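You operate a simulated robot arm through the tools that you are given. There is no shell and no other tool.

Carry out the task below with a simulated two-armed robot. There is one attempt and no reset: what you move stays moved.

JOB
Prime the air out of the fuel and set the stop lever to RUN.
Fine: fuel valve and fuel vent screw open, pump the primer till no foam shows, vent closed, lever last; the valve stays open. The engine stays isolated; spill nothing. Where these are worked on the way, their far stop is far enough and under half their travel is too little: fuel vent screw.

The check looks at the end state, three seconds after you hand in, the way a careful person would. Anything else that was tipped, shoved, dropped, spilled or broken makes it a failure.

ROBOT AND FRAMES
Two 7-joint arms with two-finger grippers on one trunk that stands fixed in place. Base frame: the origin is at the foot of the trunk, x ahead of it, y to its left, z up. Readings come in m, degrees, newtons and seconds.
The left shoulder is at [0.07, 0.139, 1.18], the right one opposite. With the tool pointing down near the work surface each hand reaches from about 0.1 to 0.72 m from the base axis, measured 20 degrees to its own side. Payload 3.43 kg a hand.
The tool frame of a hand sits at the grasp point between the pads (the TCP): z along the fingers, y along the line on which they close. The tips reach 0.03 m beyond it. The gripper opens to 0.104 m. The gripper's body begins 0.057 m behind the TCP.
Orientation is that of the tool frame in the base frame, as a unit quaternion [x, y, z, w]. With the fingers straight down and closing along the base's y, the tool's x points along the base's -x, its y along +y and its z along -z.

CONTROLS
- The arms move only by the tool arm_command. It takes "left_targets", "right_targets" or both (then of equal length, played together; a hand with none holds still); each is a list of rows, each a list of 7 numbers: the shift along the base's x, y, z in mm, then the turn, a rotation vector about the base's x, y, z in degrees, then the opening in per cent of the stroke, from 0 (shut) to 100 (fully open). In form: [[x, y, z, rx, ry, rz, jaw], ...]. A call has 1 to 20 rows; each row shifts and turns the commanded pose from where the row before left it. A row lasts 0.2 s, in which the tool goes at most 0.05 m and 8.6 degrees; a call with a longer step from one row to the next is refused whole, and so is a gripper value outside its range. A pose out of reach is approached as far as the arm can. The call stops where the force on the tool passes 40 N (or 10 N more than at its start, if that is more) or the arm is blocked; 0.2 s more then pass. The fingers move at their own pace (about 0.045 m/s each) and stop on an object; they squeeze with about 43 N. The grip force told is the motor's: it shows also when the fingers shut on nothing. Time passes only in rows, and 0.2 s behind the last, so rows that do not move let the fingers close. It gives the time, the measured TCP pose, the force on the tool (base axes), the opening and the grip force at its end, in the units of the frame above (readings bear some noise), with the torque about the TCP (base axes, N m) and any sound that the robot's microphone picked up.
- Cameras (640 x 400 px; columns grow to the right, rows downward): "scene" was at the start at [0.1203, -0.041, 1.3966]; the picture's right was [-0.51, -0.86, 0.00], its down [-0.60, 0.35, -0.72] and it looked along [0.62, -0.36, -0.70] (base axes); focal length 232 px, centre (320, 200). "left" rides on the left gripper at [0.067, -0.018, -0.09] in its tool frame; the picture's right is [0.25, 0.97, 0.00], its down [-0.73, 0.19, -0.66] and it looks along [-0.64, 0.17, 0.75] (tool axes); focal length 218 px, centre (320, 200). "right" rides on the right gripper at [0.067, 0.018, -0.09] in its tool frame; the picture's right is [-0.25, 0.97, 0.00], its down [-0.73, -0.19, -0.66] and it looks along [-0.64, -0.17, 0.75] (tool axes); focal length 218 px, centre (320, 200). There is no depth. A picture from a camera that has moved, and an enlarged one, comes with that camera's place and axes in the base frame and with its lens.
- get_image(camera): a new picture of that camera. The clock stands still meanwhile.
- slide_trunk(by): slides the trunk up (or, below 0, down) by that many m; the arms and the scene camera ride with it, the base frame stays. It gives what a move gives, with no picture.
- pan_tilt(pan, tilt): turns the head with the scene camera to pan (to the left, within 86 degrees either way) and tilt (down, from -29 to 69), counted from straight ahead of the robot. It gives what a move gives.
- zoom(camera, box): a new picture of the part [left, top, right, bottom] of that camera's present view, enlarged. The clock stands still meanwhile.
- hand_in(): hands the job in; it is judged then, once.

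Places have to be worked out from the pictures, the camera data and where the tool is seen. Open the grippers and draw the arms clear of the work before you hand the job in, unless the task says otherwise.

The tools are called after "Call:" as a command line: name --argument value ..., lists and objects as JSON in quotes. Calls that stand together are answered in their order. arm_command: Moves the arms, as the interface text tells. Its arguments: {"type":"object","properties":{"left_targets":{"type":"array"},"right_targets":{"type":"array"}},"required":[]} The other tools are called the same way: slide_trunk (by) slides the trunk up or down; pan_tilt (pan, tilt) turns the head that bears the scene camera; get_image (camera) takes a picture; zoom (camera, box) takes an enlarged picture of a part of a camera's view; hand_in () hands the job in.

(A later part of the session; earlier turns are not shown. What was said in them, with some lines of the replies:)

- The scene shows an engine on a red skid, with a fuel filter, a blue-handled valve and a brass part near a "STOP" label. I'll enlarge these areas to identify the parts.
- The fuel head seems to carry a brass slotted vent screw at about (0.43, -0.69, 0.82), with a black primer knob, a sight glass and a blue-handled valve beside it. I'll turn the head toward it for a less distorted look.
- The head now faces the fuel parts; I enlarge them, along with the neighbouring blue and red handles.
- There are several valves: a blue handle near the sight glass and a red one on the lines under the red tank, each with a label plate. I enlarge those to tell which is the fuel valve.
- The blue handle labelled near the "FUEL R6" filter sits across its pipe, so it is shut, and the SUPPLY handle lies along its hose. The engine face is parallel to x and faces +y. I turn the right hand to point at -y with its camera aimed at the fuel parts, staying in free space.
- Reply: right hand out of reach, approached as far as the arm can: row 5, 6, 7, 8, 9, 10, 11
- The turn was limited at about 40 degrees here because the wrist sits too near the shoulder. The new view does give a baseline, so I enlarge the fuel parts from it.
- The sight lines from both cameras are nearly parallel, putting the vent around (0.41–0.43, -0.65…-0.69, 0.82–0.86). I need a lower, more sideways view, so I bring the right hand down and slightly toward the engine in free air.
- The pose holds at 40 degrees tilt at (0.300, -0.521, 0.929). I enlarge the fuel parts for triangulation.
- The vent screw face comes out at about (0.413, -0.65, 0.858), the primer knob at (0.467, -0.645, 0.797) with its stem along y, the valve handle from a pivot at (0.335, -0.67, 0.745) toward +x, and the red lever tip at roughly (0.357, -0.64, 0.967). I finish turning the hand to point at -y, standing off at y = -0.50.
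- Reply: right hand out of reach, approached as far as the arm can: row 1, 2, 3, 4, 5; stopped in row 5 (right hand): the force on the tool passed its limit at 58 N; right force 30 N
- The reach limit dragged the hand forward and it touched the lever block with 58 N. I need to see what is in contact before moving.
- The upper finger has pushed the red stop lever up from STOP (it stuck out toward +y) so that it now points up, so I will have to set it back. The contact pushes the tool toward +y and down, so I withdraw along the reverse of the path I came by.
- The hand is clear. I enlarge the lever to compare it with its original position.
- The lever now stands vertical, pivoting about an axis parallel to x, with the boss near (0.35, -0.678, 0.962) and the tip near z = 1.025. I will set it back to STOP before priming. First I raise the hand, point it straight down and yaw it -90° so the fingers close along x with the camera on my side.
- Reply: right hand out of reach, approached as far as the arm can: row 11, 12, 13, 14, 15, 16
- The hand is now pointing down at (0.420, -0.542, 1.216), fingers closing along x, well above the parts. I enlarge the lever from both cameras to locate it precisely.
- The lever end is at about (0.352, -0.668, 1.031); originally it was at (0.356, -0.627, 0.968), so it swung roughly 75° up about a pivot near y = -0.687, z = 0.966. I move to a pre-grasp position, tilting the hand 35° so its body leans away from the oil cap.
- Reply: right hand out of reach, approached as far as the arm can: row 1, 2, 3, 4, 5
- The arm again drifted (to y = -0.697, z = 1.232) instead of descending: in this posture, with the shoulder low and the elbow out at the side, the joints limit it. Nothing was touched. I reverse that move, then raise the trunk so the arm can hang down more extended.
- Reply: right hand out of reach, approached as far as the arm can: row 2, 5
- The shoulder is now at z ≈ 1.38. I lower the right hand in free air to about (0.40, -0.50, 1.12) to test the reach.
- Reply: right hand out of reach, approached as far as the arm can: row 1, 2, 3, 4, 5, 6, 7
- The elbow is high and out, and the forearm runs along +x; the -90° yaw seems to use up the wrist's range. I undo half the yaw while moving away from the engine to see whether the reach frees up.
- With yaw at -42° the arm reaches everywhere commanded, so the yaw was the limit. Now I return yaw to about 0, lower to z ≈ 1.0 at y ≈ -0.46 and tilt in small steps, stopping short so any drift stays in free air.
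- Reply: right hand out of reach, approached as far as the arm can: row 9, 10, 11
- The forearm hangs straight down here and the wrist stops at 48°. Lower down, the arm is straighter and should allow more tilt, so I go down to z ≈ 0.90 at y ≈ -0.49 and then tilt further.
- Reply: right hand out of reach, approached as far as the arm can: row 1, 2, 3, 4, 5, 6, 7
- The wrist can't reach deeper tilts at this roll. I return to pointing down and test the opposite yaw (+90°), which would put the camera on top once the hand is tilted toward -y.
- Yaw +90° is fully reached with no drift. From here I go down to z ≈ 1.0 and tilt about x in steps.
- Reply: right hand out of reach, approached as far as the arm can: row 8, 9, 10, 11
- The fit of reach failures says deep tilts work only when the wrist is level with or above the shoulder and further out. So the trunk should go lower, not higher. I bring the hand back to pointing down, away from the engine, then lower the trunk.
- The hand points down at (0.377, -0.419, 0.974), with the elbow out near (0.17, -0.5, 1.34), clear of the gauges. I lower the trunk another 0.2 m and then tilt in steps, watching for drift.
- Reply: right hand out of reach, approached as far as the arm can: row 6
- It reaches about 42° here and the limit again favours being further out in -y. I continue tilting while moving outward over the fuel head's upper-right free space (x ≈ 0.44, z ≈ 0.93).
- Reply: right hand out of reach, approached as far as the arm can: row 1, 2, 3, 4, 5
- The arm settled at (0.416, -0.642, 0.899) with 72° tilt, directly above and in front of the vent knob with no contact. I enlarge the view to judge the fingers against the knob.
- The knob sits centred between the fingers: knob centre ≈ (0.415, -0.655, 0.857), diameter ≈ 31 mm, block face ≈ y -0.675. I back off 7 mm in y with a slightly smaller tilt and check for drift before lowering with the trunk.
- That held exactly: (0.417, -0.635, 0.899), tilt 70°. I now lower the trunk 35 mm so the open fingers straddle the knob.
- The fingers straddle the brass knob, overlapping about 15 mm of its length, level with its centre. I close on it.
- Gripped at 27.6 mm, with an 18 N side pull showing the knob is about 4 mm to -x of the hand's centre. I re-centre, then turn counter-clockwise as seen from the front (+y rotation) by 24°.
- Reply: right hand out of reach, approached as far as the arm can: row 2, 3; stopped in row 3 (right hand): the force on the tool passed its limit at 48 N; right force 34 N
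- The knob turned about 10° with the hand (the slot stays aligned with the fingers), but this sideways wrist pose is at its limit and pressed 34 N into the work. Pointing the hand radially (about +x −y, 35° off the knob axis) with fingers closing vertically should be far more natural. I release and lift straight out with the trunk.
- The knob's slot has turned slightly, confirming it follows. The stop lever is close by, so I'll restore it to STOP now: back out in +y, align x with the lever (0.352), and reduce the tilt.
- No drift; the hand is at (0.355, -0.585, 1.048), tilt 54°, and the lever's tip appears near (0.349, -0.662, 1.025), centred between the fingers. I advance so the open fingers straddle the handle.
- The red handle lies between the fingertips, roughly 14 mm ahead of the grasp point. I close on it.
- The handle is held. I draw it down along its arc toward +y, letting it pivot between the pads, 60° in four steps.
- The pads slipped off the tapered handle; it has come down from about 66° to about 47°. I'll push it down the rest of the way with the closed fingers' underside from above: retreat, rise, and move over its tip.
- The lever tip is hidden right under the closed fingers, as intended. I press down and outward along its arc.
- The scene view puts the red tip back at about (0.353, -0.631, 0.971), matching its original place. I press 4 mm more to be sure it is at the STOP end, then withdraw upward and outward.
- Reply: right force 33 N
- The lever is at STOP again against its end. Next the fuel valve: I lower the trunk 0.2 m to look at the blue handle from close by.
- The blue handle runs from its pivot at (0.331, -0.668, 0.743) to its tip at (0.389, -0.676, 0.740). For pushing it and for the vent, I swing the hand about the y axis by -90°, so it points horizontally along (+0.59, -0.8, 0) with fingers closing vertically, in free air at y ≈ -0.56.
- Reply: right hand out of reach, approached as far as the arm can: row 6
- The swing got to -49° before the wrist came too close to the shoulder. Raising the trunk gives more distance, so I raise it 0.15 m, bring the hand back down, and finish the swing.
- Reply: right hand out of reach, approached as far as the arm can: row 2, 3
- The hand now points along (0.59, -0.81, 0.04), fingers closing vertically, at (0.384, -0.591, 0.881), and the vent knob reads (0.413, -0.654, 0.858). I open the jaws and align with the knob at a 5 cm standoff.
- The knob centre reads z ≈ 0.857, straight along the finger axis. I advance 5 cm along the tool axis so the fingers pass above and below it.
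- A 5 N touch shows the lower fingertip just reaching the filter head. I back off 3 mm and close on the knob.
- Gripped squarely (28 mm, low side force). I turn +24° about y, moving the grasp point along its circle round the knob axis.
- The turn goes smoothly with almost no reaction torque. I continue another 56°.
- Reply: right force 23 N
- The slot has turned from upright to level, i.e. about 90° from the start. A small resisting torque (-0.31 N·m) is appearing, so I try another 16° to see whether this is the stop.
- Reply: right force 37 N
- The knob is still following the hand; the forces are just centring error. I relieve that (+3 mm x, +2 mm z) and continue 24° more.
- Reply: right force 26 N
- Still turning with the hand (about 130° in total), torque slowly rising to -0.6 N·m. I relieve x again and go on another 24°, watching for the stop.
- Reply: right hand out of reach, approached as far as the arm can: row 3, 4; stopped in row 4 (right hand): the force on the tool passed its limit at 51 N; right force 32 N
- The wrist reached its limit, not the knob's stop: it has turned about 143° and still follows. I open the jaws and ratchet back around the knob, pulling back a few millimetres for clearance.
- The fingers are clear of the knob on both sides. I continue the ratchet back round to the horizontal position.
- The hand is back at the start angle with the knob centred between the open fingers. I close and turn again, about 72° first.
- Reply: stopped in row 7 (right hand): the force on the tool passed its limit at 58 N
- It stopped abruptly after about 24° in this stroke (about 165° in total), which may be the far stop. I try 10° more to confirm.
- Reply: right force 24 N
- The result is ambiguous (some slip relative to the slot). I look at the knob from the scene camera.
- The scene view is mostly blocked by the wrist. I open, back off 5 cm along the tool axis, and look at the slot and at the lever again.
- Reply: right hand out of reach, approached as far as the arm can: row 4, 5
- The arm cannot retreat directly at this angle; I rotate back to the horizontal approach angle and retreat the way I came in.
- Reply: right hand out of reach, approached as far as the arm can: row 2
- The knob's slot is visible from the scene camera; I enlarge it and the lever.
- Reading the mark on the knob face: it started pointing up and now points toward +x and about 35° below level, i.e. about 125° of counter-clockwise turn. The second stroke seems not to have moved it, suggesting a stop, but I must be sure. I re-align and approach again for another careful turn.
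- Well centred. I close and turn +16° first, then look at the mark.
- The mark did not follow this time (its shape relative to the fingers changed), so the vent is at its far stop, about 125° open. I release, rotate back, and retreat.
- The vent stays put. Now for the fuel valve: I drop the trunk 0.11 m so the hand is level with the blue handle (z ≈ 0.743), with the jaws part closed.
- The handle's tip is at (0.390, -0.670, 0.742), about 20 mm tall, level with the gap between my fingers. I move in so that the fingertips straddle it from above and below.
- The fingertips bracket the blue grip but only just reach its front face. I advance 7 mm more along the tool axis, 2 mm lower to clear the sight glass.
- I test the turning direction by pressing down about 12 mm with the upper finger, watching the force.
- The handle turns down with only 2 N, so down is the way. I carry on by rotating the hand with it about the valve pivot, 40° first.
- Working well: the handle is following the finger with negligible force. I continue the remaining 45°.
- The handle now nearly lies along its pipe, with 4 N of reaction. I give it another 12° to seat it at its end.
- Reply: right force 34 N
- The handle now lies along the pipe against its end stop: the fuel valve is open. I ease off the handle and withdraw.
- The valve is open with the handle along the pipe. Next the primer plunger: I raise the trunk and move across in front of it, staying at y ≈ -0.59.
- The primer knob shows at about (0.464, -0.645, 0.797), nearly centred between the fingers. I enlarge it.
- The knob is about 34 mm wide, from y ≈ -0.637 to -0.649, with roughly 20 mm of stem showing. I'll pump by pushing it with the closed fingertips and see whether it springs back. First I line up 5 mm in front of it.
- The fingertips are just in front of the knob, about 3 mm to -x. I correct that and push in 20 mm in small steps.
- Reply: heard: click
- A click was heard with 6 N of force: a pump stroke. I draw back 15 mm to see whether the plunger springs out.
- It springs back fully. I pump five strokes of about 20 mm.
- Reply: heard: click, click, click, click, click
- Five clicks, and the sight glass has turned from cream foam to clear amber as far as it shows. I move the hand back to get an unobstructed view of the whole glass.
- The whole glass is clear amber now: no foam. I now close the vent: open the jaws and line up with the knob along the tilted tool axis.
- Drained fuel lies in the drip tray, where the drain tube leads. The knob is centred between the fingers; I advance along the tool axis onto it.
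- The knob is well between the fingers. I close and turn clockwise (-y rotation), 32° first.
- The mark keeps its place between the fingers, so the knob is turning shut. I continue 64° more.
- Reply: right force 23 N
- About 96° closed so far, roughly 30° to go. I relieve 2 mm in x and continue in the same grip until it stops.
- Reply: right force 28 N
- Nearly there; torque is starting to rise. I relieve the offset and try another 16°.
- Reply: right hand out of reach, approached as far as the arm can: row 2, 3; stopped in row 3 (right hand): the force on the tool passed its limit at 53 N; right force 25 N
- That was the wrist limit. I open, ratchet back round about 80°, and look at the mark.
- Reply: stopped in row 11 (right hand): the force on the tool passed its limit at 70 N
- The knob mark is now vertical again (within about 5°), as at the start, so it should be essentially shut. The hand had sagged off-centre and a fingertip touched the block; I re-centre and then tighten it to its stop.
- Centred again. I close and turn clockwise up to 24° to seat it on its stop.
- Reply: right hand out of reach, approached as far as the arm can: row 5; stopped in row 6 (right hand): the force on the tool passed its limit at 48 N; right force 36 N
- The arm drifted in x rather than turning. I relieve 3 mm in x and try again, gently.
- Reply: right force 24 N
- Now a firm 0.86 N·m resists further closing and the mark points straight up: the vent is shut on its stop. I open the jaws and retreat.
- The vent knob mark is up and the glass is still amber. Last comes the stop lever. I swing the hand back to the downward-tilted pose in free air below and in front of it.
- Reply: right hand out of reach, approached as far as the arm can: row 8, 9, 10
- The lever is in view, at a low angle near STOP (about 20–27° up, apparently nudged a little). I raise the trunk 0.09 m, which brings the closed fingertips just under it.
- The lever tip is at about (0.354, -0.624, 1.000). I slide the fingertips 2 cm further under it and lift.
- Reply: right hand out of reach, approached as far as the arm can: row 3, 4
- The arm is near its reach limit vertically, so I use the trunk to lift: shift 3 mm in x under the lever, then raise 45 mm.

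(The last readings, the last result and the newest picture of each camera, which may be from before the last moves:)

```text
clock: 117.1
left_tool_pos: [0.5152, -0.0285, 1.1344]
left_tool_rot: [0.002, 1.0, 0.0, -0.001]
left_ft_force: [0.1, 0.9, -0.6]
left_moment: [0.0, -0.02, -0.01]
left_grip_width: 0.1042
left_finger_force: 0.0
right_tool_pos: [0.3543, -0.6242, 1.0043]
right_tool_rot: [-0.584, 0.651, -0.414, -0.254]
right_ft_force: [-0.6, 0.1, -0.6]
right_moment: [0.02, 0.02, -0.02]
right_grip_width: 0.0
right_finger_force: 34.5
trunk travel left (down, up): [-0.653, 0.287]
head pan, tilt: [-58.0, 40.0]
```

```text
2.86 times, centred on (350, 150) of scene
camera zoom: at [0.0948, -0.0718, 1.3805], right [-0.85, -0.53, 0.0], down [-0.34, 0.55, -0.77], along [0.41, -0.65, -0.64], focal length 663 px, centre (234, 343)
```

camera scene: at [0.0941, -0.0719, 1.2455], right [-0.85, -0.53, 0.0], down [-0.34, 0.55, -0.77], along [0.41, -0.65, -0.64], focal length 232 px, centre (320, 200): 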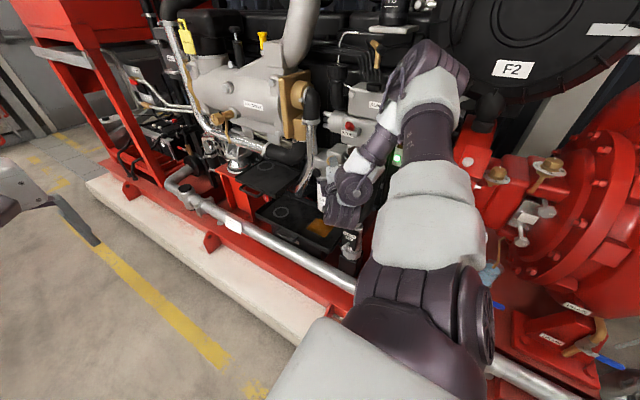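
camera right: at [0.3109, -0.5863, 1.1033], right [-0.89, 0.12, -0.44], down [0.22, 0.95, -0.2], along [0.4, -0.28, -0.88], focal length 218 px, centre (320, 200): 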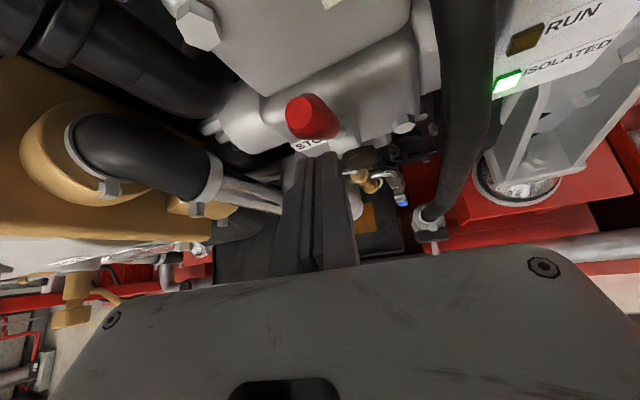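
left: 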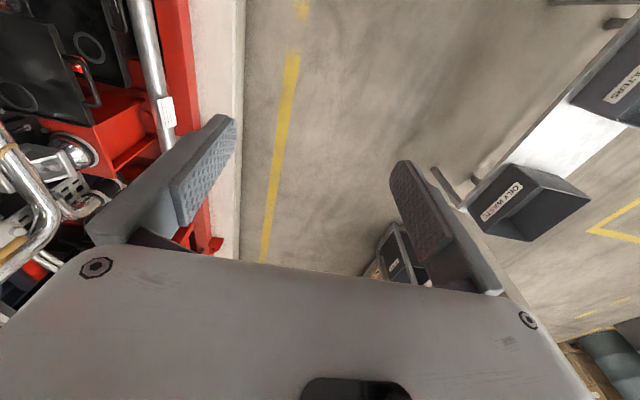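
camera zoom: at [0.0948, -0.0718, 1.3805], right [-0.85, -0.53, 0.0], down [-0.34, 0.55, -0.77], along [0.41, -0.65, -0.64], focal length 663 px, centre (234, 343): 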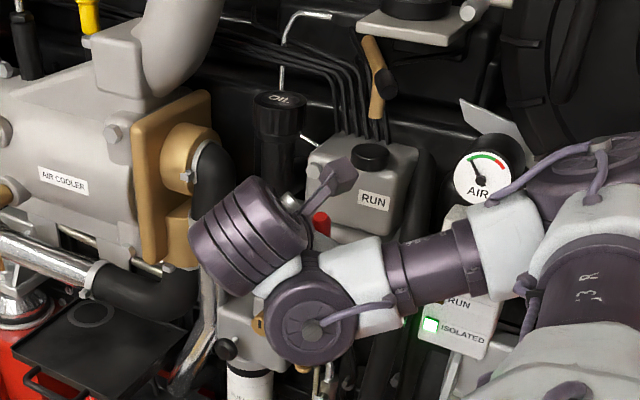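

The lever is at about 60° now. I push it on toward -y and up along its arc until it meets its stop.

Call:
arm_command --right_targets '[[0, -6, 4, 0, 0, 0, 0], [0, -6, 3, 0, 0, 0, 0], [0, -6, 2, 0, 0, 0, 0]]'

Call:
get_image --camera "right"

```text
clock: 117.8
left_tool_pos: [0.5153, -0.0246, 1.1333]
left_tool_rot: [0.001, 1.0, -0.001, -0.001]
left_ft_force: [0.6, -0.5, 0.4]
left_moment: [-0.02, 0.01, -0.01]
left_grip_width: 0.1039
left_finger_force: 0.0
right_tool_pos: [0.3549, -0.6284, 1.0085]
right_tool_rot: [-0.589, 0.65, -0.409, -0.252]
right_ft_force: [3.2, 16.6, 0.5]
right_moment: [0.09, 0.17, -0.03]
right_grip_width: 0.0
right_finger_force: 34.4
trunk travel left (down, up): [-0.653, 0.287]
head pan, tilt: [-58.0, 40.0]
stopped in row 3 (right hand): the force on the tool passed its limit at 47 N (the readings are from after the stop); the commanded pose is now the measured one
```

```text
taken
camera right: at [0.3119, -0.5921, 1.1091], right [-0.9, 0.11, -0.43], down [0.21, 0.96, -0.19], along [0.39, -0.26, -0.88], focal length 218 px, centre (320, 200)
```

right: 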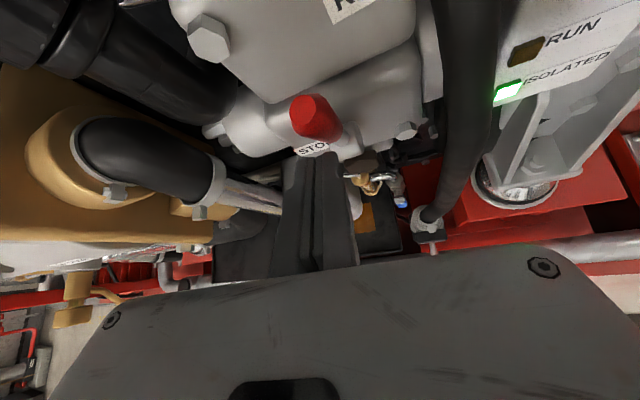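

It stopped firmly at 47 N with the lever at about 65°, the same end position as before, so that is the RUN stop. I back away gently toward +y and down.

Call:
arm_command --right_targets '[[0, 6, -3, 0, 0, 0, 0], [0, 10, -5, 0, 0, 0, 0]]'

Call:
get_image --camera "right"

```text
clock: 118.4
left_tool_pos: [0.5158, -0.0258, 1.1328]
left_tool_rot: [0.002, 1.0, 0.0, -0.001]
left_ft_force: [-0.5, -0.4, 0.1]
left_moment: [0.0, -0.04, 0.01]
left_grip_width: 0.104
left_finger_force: 0.0
right_tool_pos: [0.352, -0.623, 1.0043]
right_tool_rot: [-0.587, 0.65, -0.409, -0.254]
right_ft_force: [-0.2, 0.1, -0.4]
right_moment: [-0.03, 0.0, 0.0]
right_grip_width: 0.0001
right_finger_force: 34.5
right hand out of reach, approached as far as the arm can: row 2
trunk travel left (down, up): [-0.653, 0.287]
head pan, tilt: [-58.0, 40.0]
```

```text
taken
camera right: at [0.3096, -0.5853, 1.1024], right [-0.89, 0.12, -0.43], down [0.22, 0.96, -0.2], along [0.39, -0.27, -0.88], focal length 218 px, centre (320, 200)
```

right: 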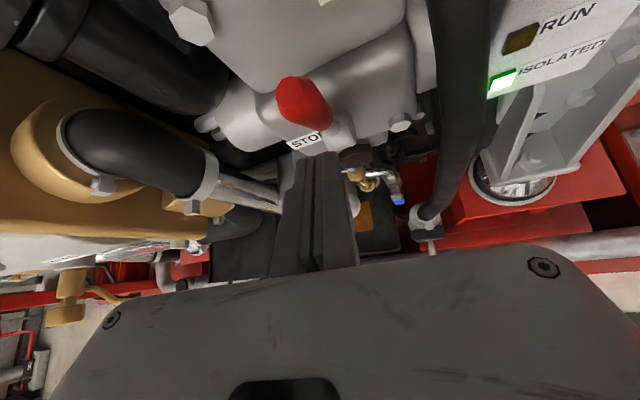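

The lever stays up. I lower the trunk a little to get the fingers clear below it, then untilt the hand while drawing it back toward +y.

Call:
slide_trunk --by -0.06

Call:
arm_command --right_targets '[[0, 6, 0, 5, 0, 0, 0], [0, 8, 0, 6, 0, 0, 0], [0, 10, 0, 6, 0, 0, 0], [0, 12, 0, 6, 0, 0, 0]]'

Call:
get_image --camera "right"

Call:
get_image --camera "scene"

```text
clock: 119.4
left_tool_pos: [0.5152, -0.0264, 1.0734]
left_tool_rot: [0.001, 1.0, 0.0, 0.0]
left_ft_force: [-0.2, -1.0, 0.1]
left_moment: [0.01, 0.01, 0.0]
left_grip_width: 0.1041
left_finger_force: 0.0
right_tool_pos: [0.352, -0.6238, 0.9435]
right_tool_rot: [-0.587, 0.65, -0.41, -0.253]
right_ft_force: [-0.2, 0.0, 0.1]
right_moment: [0.01, 0.01, 0.01]
right_grip_width: 0.0
right_finger_force: 34.6
trunk travel left (down, up): [-0.593, 0.347]
head pan, tilt: [-58.0, 40.0]
```

```text
clock: 120.4
left_tool_pos: [0.5156, -0.0283, 1.073]
left_tool_rot: [0.001, 1.0, 0.0, -0.001]
left_ft_force: [0.1, -0.4, 0.0]
left_moment: [0.03, 0.0, -0.01]
left_grip_width: 0.104
left_finger_force: 0.0
right_tool_pos: [0.314, -0.6239, 0.919]
right_tool_rot: [-0.605, 0.679, -0.367, -0.198]
right_ft_force: [-0.5, -0.1, -0.7]
right_moment: [-0.01, -0.01, -0.01]
right_grip_width: 0.0002
right_finger_force: 35.1
right hand out of reach, approached as far as the arm can: row 1, 2, 3, 4
trunk travel left (down, up): [-0.593, 0.347]
head pan, tilt: [-58.0, 40.0]
```

```text
taken
camera right: at [0.2674, -0.6014, 1.0219], right [-0.89, 0.17, -0.43], down [0.21, 0.98, -0.04], along [0.41, -0.13, -0.9], focal length 218 px, centre (320, 200)
```

right: 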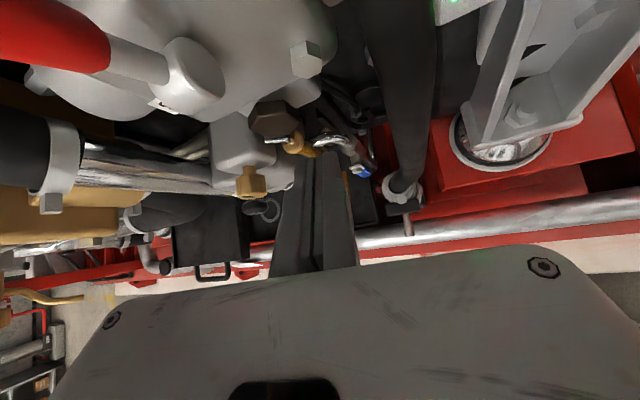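

```text
taken
camera scene: at [0.0947, -0.0722, 1.3205], right [-0.85, -0.53, 0.0], down [-0.34, 0.55, -0.77], along [0.41, -0.65, -0.64], focal length 232 px, centre (320, 200)
```

scene: 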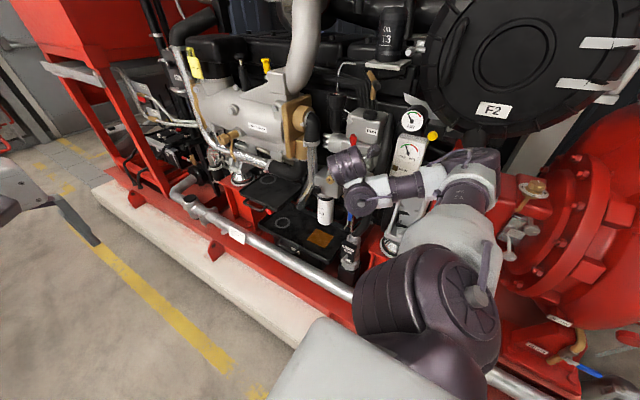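

The arm slid sideways (x = 0.314) into a poor posture instead of backing out. Nothing is touched. I reverse: restore the tilt and x, then lower the trunk back to where I came from.

Call:
arm_command --right_targets '[[13, 0, 8, -4, 0, 0, 0], [13, 0, 8, -4, 0, 0, 0], [12, 0, 8, -4, 0, 0, 0]]'

Call:
get_image --camera "right"

Call:
get_image --camera "scene"

```text
clock: 121.2
left_tool_pos: [0.5143, -0.0275, 1.0739]
left_tool_rot: [0.002, 1.0, 0.0, -0.001]
left_ft_force: [-0.1, 1.0, -0.1]
left_moment: [0.02, 0.01, -0.03]
left_grip_width: 0.104
left_finger_force: 0.0
right_tool_pos: [0.3503, -0.6217, 0.9443]
right_tool_rot: [-0.581, 0.634, -0.437, -0.262]
right_ft_force: [0.2, 0.5, 0.3]
right_moment: [0.01, -0.03, -0.05]
right_grip_width: 0.0002
right_finger_force: 34.4
trunk travel left (down, up): [-0.593, 0.347]
head pan, tilt: [-58.0, 40.0]
```

```text
taken
camera right: at [0.3048, -0.5795, 1.0396], right [-0.89, 0.07, -0.45], down [0.21, 0.95, -0.25], along [0.41, -0.31, -0.86], focal length 218 px, centre (320, 200)
```

right: 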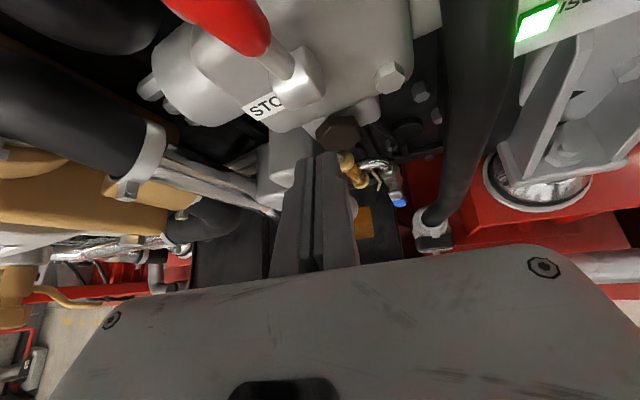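

```text
taken
camera scene: at [0.095, -0.0712, 1.3205], right [-0.85, -0.53, 0.0], down [-0.34, 0.55, -0.77], along [0.41, -0.65, -0.64], focal length 232 px, centre (320, 200)
```

scene: 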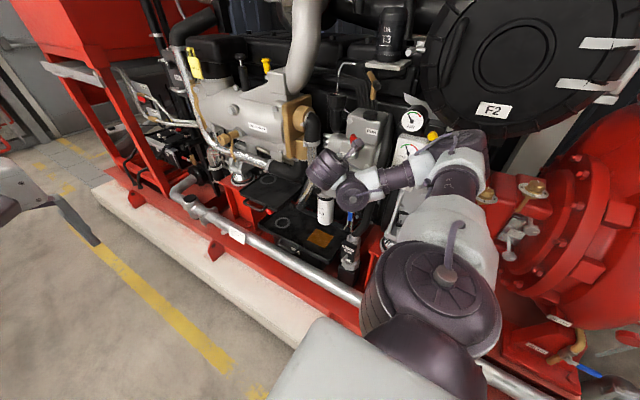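

Back at (0.350, -0.622, 0.944) with the lever standing. I lower the trunk 0.09 m and rotate the hand back about y toward the horizontal pose.

Call:
slide_trunk --by -0.09

Call:
arm_command --right_targets '[[3, 3, 0, 0, -8, 0, 0], [3, 3, 0, 0, -8, 0, 0], [3, 3, 0, 0, -8, 0, 0], [3, 3, 0, 0, -8, 0, 0], [3, 3, 0, 0, -8, 0, 0], [2, 3, 0, 0, -8, 0, 0], [2, 2, 0, 0, -8, 0, 0]]'

Call:
get_image --camera "scene"

Call:
get_image --camera "right"

```text
clock: 122.4
left_tool_pos: [0.513, -0.0267, 0.9835]
left_tool_rot: [0.002, 1.0, 0.0, 0.0]
left_ft_force: [-1.0, -0.2, 1.0]
left_moment: [0.02, -0.02, -0.01]
left_grip_width: 0.1042
left_finger_force: 0.0
right_tool_pos: [0.3498, -0.6214, 0.8538]
right_tool_rot: [-0.581, 0.636, -0.436, -0.261]
right_ft_force: [-0.8, -0.4, -0.4]
right_moment: [-0.02, 0.02, 0.02]
right_grip_width: 0.0002
right_finger_force: 34.4
trunk travel left (down, up): [-0.503, 0.437]
head pan, tilt: [-58.0, 40.0]
```

```text
clock: 124.0
left_tool_pos: [0.5143, -0.0275, 0.9831]
left_tool_rot: [0.002, 1.0, 0.0, 0.0]
left_ft_force: [-1.0, 0.3, -0.2]
left_moment: [0.02, 0.01, -0.04]
left_grip_width: 0.1042
left_finger_force: 0.1
right_tool_pos: [0.3688, -0.6021, 0.8529]
right_tool_rot: [-0.309, 0.682, -0.659, 0.068]
right_ft_force: [-0.5, -0.2, 0.2]
right_moment: [0.01, -0.05, -0.03]
right_grip_width: 0.0
right_finger_force: 34.9
trunk travel left (down, up): [-0.503, 0.437]
head pan, tilt: [-58.0, 40.0]
```

```text
taken
camera scene: at [0.0951, -0.0717, 1.2305], right [-0.85, -0.53, 0.0], down [-0.34, 0.55, -0.77], along [0.41, -0.65, -0.64], focal length 232 px, centre (320, 200)
```

scene: 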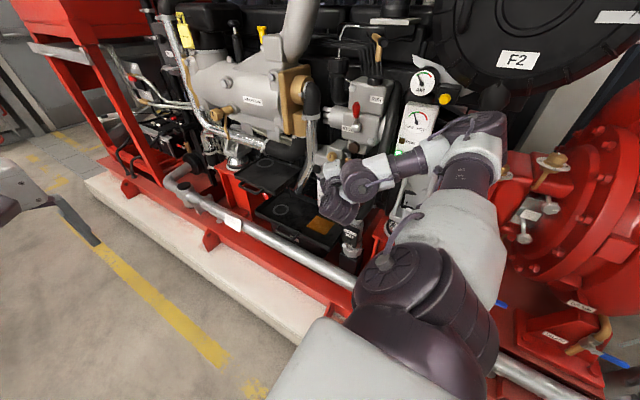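

```text
taken
camera right: at [0.264, -0.5595, 0.8697], right [-0.12, 0.07, -0.99], down [0.32, 0.95, 0.03], along [0.94, -0.31, -0.14], focal length 218 px, centre (320, 200)
```

right: 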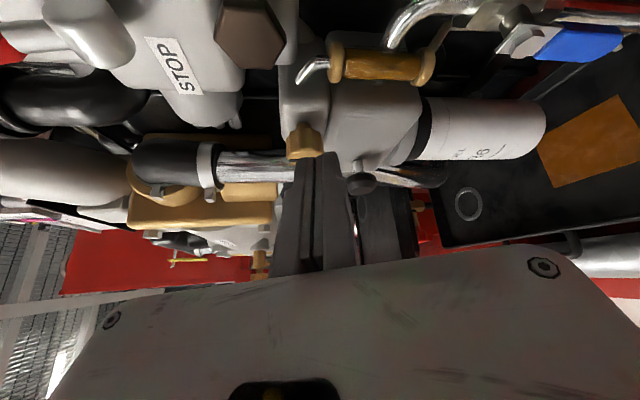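

The vent, glass and valve look right in this view. I try retreating along the tool axis, a little at a time.

Call:
arm_command --right_targets '[[-8, 14, 2, 0, 0, 0, 10], [-8, 14, 2, 0, 0, 0, 20]]'

```text
clock: 124.6
left_tool_pos: [0.5158, -0.0274, 0.984]
left_tool_rot: [0.002, 1.0, 0.0, -0.001]
left_ft_force: [-0.1, 0.6, 0.2]
left_moment: [-0.02, 0.0, 0.0]
left_grip_width: 0.1043
left_finger_force: 0.1
right_tool_pos: [0.3523, -0.5751, 0.8557]
right_tool_rot: [-0.308, 0.682, -0.659, 0.068]
right_ft_force: [0.5, -0.4, -0.9]
right_moment: [-0.02, 0.02, 0.0]
right_grip_width: 0.0208
right_finger_force: 0.1
trunk travel left (down, up): [-0.503, 0.437]
head pan, tilt: [-58.0, 40.0]
```

That works cleanly. I continue withdrawing.

Call:
arm_command --right_targets '[[-6, 14, 2, 0, 0, 0, 30], [-6, 14, 2, 0, 0, 0, 30], [-6, 14, 2, 0, 0, 0, 30]]'

Call:
get_image --camera "scene"

```text
clock: 125.4
left_tool_pos: [0.5153, -0.0274, 0.9833]
left_tool_rot: [0.001, 1.0, 0.0, -0.001]
left_ft_force: [-0.1, 0.0, 0.7]
left_moment: [-0.01, -0.02, 0.03]
left_grip_width: 0.1039
left_finger_force: 0.0
right_tool_pos: [0.3405, -0.546, 0.8604]
right_tool_rot: [-0.308, 0.684, -0.658, 0.069]
right_ft_force: [0.6, -0.2, 0.0]
right_moment: [0.02, -0.03, 0.02]
right_grip_width: 0.0312
right_finger_force: 0.1
right hand out of reach, approached as far as the arm can: row 3
trunk travel left (down, up): [-0.503, 0.437]
head pan, tilt: [-58.0, 40.0]
```

```text
taken
camera scene: at [0.0945, -0.0716, 1.2305], right [-0.85, -0.53, 0.0], down [-0.34, 0.55, -0.77], along [0.41, -0.65, -0.64], focal length 232 px, centre (320, 200)
```

scene: 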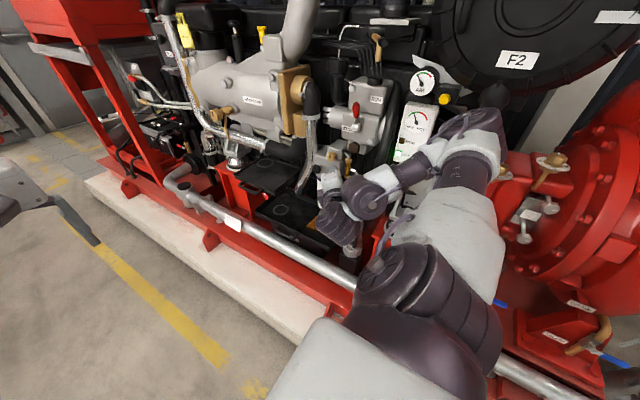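

The hand is at (0.341, -0.546, 0.860), clear of everything. I pitch it to point down while moving further away, in small steps.

Call:
arm_command --right_targets '[[0, 5, 5, 6.9, 4, 0, 40], [0, 5, 5, 6.9, 4, 0, 50], [0, 5, 5, 6.9, 4, 0, 60], [0, 6, 5, 6.9, 4, 0, 60], [0, 6, 5, 6.9, 4, 0, 60]]'

Call:
get_image --camera "scene"

```text
clock: 126.6
left_tool_pos: [0.5158, -0.0282, 0.9831]
left_tool_rot: [0.001, 1.0, 0.0, -0.001]
left_ft_force: [0.2, 0.0, 0.2]
left_moment: [0.03, 0.02, -0.04]
left_grip_width: 0.104
left_finger_force: 0.0
right_tool_pos: [0.3652, -0.5197, 0.8587]
right_tool_rot: [-0.357, 0.815, -0.454, 0.034]
right_ft_force: [-1.0, 0.4, -0.4]
right_moment: [0.01, -0.04, 0.0]
right_grip_width: 0.0623
right_finger_force: 0.1
right hand out of reach, approached as far as the arm can: row 1, 2, 3, 4
trunk travel left (down, up): [-0.503, 0.437]
head pan, tilt: [-58.0, 40.0]
```

```text
taken
camera scene: at [0.0951, -0.0715, 1.2305], right [-0.85, -0.53, 0.0], down [-0.34, 0.55, -0.77], along [0.41, -0.65, -0.64], focal length 232 px, centre (320, 200)
```

scene: 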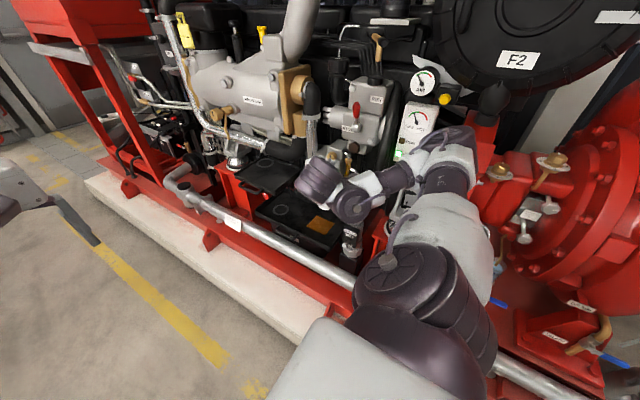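

Only minor drift, and still well clear. I continue pitching down and drawing back.

Call:
arm_command --right_targets '[[0, 10, 10, 6.9, 4, 0, 80], [0, 10, 15, 6.9, 4, 0, 100], [0, 10, 15, 6.9, 4, 0, 100], [0, 10, 20, 6.9, 4, 0, 100], [0, 10, 20, 5, 3, 0, 100]]'

Call:
get_image --camera "scene"

```text
clock: 127.8
left_tool_pos: [0.5155, -0.0271, 0.9845]
left_tool_rot: [0.002, 1.0, 0.0, -0.001]
left_ft_force: [0.8, -0.7, 0.2]
left_moment: [0.03, -0.02, -0.01]
left_grip_width: 0.1041
left_finger_force: 0.0
right_tool_pos: [0.3786, -0.5122, 0.8653]
right_tool_rot: [-0.358, 0.825, -0.431, 0.072]
right_ft_force: [-0.8, -0.7, -0.7]
right_moment: [0.03, -0.01, -0.01]
right_grip_width: 0.104
right_finger_force: 0.2
right hand out of reach, approached as far as the arm can: row 1, 2, 3, 4, 5
trunk travel left (down, up): [-0.503, 0.437]
head pan, tilt: [-58.0, 40.0]
```

```text
taken
camera scene: at [0.0953, -0.0714, 1.2305], right [-0.85, -0.53, 0.0], down [-0.34, 0.55, -0.77], along [0.41, -0.65, -0.64], focal length 232 px, centre (320, 200)
```

scene: 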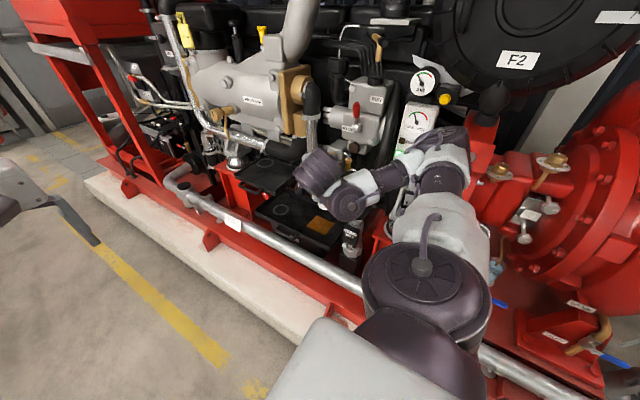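

The right hand is open at (0.379, -0.512, 0.865), over 12 cm from the parts. I check the final state of lever, vent, glass, valve and tray.

Call:
zoom --camera "scene" --box '[330, 70, 410, 140]'

Call:
zoom --camera "scene" --box '[280, 120, 400, 270]'

Call:
get_image --camera "right"

Call:
zoom --camera "right" --box '[240, 0, 480, 180]'

```text
5.71 times, centred on (370, 105) of scene
camera zoom: at [0.0953, -0.0714, 1.2305], right [-0.85, -0.53, 0.0], down [-0.34, 0.55, -0.77], along [0.41, -0.65, -0.64], focal length 1326 px, centre (34, 743)
```

zoom: 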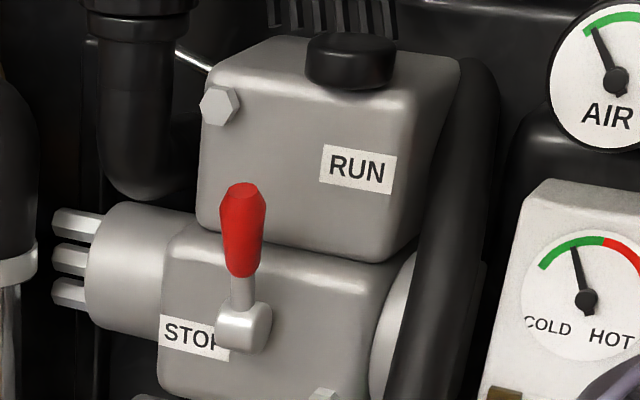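

```text
2.67 times, centred on (340, 195) of scene
camera zoom: at [0.0953, -0.0714, 1.2305], right [-0.85, -0.53, 0.0], down [-0.34, 0.55, -0.77], along [0.41, -0.65, -0.64], focal length 619 px, centre (267, 213)
```

zoom: 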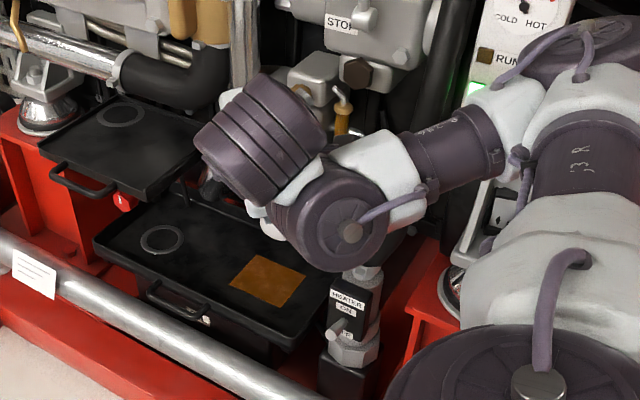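

```text
taken
camera right: at [0.2827, -0.4901, 0.92], right [-0.33, 0.52, -0.79], down [0.35, 0.84, 0.41], along [0.88, -0.14, -0.46], focal length 218 px, centre (320, 200)
```

right: 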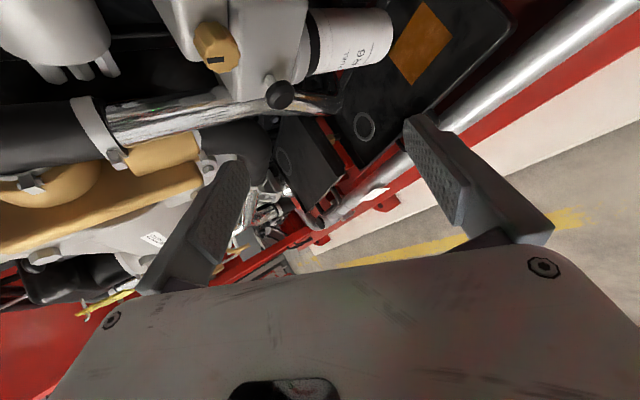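

```text
2.22 times, centred on (360, 90) of right
camera zoom: at [0.2827, -0.4901, 0.92], right [-0.33, 0.52, -0.79], down [0.35, 0.84, 0.41], along [0.88, -0.14, -0.46], focal length 485 px, centre (231, 444)
```

zoom: 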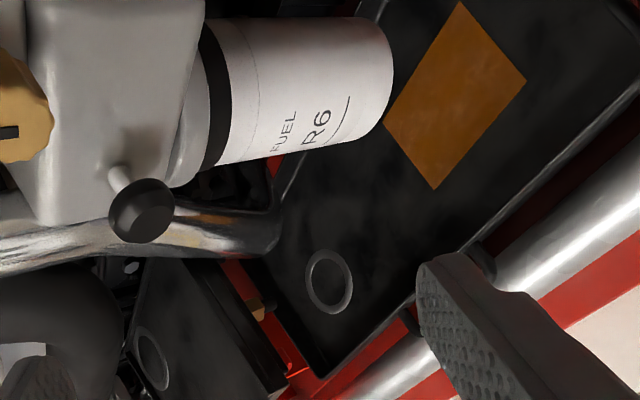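

All as wanted: the lever stands at RUN, the vent mark is upright, the glass was amber, the valve handle lies along its pipe, fuel lies only in the tray, and the ISOLATED lamp is still lit. I try to draw the hand a bit further away from the work.

Call:
arm_command --right_targets '[[0, 10, 15, 0, 0, 0, 100], [0, 10, 15, 0, 0, 0, 100], [0, 10, 15, 0, 0, 0, 100]]'

Call:
get_image --camera "scene"

```text
clock: 128.6
left_tool_pos: [0.5148, -0.0281, 0.9838]
left_tool_rot: [0.002, 1.0, 0.0, 0.0]
left_ft_force: [0.3, 0.6, 0.3]
left_moment: [-0.03, 0.01, -0.02]
left_grip_width: 0.1038
left_finger_force: 0.1
right_tool_pos: [0.3786, -0.513, 0.8641]
right_tool_rot: [-0.357, 0.826, -0.43, 0.073]
right_ft_force: [-0.2, -0.9, -0.2]
right_moment: [0.04, 0.04, 0.0]
right_grip_width: 0.1042
right_finger_force: 0.1
right hand out of reach, approached as far as the arm can: row 1, 2, 3
trunk travel left (down, up): [-0.503, 0.437]
head pan, tilt: [-58.0, 40.0]
```

```text
taken
camera scene: at [0.0945, -0.0715, 1.2305], right [-0.85, -0.53, 0.0], down [-0.34, 0.55, -0.77], along [0.41, -0.65, -0.64], focal length 232 px, centre (320, 200)
```

scene: 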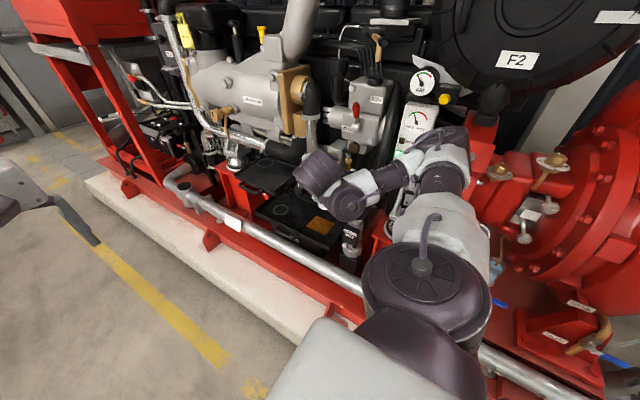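

The arm sits at a joint limit in this direction. I try turning the hand's heading toward +x while moving inward, which is a more natural posture.

Call:
arm_command --right_targets '[[5, 8, 0, 0, 0, 7, 100], [5, 8, 0, 0, 0, 7, 100], [5, 8, 0, 0, 0, 7, 100], [5, 8, 0, 0, 0, 7, 100]]'

Call:
get_image --camera "scene"

```text
clock: 129.6
left_tool_pos: [0.5148, -0.0268, 0.9837]
left_tool_rot: [0.001, 1.0, 0.0, -0.001]
left_ft_force: [1.0, -0.4, 0.3]
left_moment: [0.01, 0.02, 0.0]
left_grip_width: 0.1039
left_finger_force: 0.1
right_tool_pos: [0.4247, -0.4557, 0.8719]
right_tool_rot: [-0.548, 0.713, -0.401, 0.175]
right_ft_force: [0.3, 0.6, -0.4]
right_moment: [0.04, 0.0, 0.03]
right_grip_width: 0.1041
right_finger_force: 0.0
right hand out of reach, approached as far as the arm can: row 2, 3
trunk travel left (down, up): [-0.503, 0.437]
head pan, tilt: [-58.0, 40.0]
```

```text
taken
camera scene: at [0.0946, -0.0715, 1.2306], right [-0.85, -0.53, 0.0], down [-0.34, 0.55, -0.77], along [0.41, -0.65, -0.64], focal length 232 px, centre (320, 200)
```

scene: 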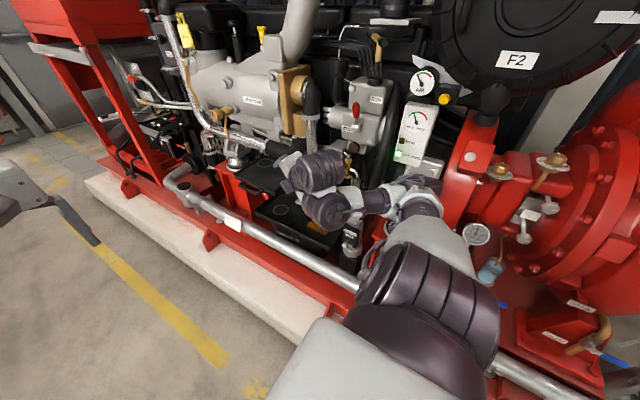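

That freed it: the hand is at (0.425, -0.456, 0.872). I continue the same way for a few more steps.

Call:
arm_command --right_targets '[[0, 10, 4, 0, 0, 7, 100], [0, 10, 4, 0, 0, 7, 100], [0, 10, 4, 0, 0, 7, 100], [0, 10, 4, 0, 0, 7, 100]]'

Call:
get_image --camera "scene"

```text
clock: 130.6
left_tool_pos: [0.5148, -0.0279, 0.984]
left_tool_rot: [0.002, 1.0, 0.0, -0.001]
left_ft_force: [0.8, -0.2, -0.5]
left_moment: [0.02, 0.02, -0.02]
left_grip_width: 0.104
left_finger_force: 0.0
right_tool_pos: [0.4397, -0.3837, 0.8247]
right_tool_rot: [0.702, -0.561, 0.352, -0.263]
right_ft_force: [-0.3, 0.2, -1.0]
right_moment: [0.01, -0.05, 0.02]
right_grip_width: 0.104
right_finger_force: 0.0
right hand out of reach, approached as far as the arm can: row 2, 3, 4
trunk travel left (down, up): [-0.503, 0.437]
head pan, tilt: [-58.0, 40.0]
```

```text
taken
camera scene: at [0.0948, -0.0709, 1.2306], right [-0.85, -0.53, 0.0], down [-0.34, 0.55, -0.77], along [0.41, -0.65, -0.64], focal length 232 px, centre (320, 200)
```

scene: 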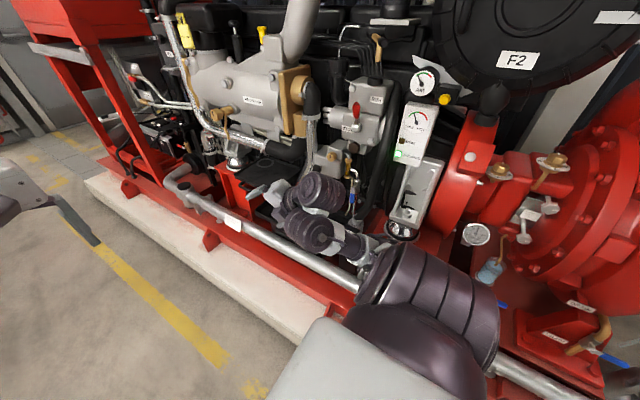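

The hand is now at y = -0.384, well away. One last look at the fuel parts and the lever from the scene camera.

Call:
zoom --camera "scene" --box '[310, 80, 400, 200]'

Call:
zoom --camera "scene" --box '[315, 135, 365, 215]'

Call:
get_image --camera "right"

```text
3.33 times, centred on (355, 140) of scene
camera zoom: at [0.0948, -0.0709, 1.2306], right [-0.85, -0.53, 0.0], down [-0.34, 0.55, -0.77], along [0.41, -0.65, -0.64], focal length 774 px, centre (203, 400)
```

zoom: 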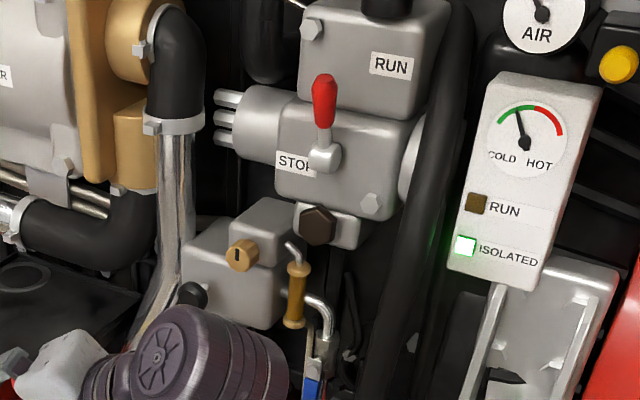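

```text
5.00 times, centred on (340, 175) of scene
camera zoom: at [0.0948, -0.0709, 1.2306], right [-0.85, -0.53, 0.0], down [-0.34, 0.55, -0.77], along [0.41, -0.65, -0.64], focal length 1161 px, centre (220, 325)
```

zoom: 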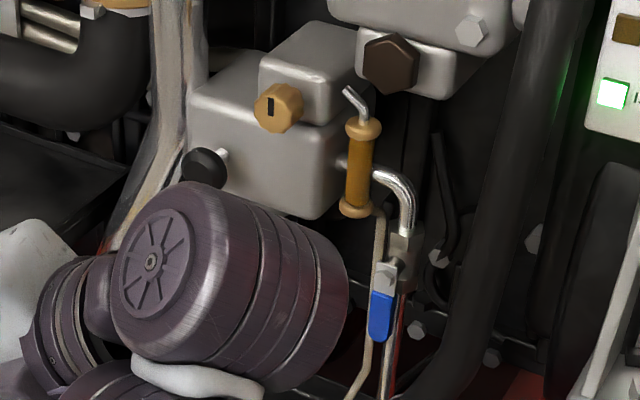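

```text
taken
camera right: at [0.3667, -0.4489, 0.8799], right [-0.61, 0.02, -0.79], down [-0.49, 0.77, 0.4], along [0.62, 0.64, -0.46], focal length 218 px, centre (320, 200)
```

right: 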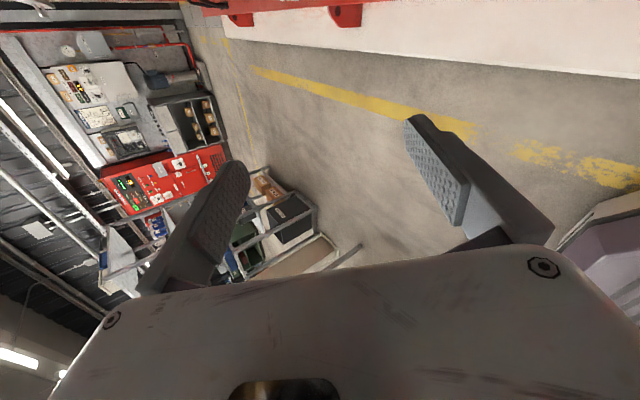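

The mark on the vent is upright as at the start, the glass is clear amber, the valve handle lies along its pipe, the lever is at RUN, the ISOLATED lamp is lit, and both grippers are open and clear. I hand the job in.

Call:
hand_in

```text
The job is handed in.
```

The fuel is primed and the stop lever is at RUN, but the lever got moved out of order partway through.

**End state at hand-in:**
- **Fuel valve:** open, with the handle along its pipe against its end stop.
- **Fuel vent screw:** opened to its far stop (about 125°), then closed firmly against its stop. The mark points up again, as at the start.
- **Primer:** six strokes, each with a click. The sight glass went from foam to clear amber.
- **Stop lever:** at RUN against its stop, moved there last.
- **Engine:** the ISOLATED lamp is still lit.
- **Fuel:** what drained out is in the drip tray below the filter; I saw none elsewhere.
- **Arms:** both grippers are open. The right hand is about 0.25 m from the parts; the left arm never worked on the engine.

**What went wrong on the way:**
- **Lever bumped early:** before anything else was done, the right hand drifted and pushed the lever up towards RUN with about 58 N. I pushed it back to STOP before opening the valve and vent.
- **Lever crept up:** it later rose roughly 20–27° off STOP, possibly nudged by the wrist, before the final move to RUN.
- **Knocks on the filter head:** while working the vent knob, the fingers pressed on it a few times, up to 70 N. I saw no damage.
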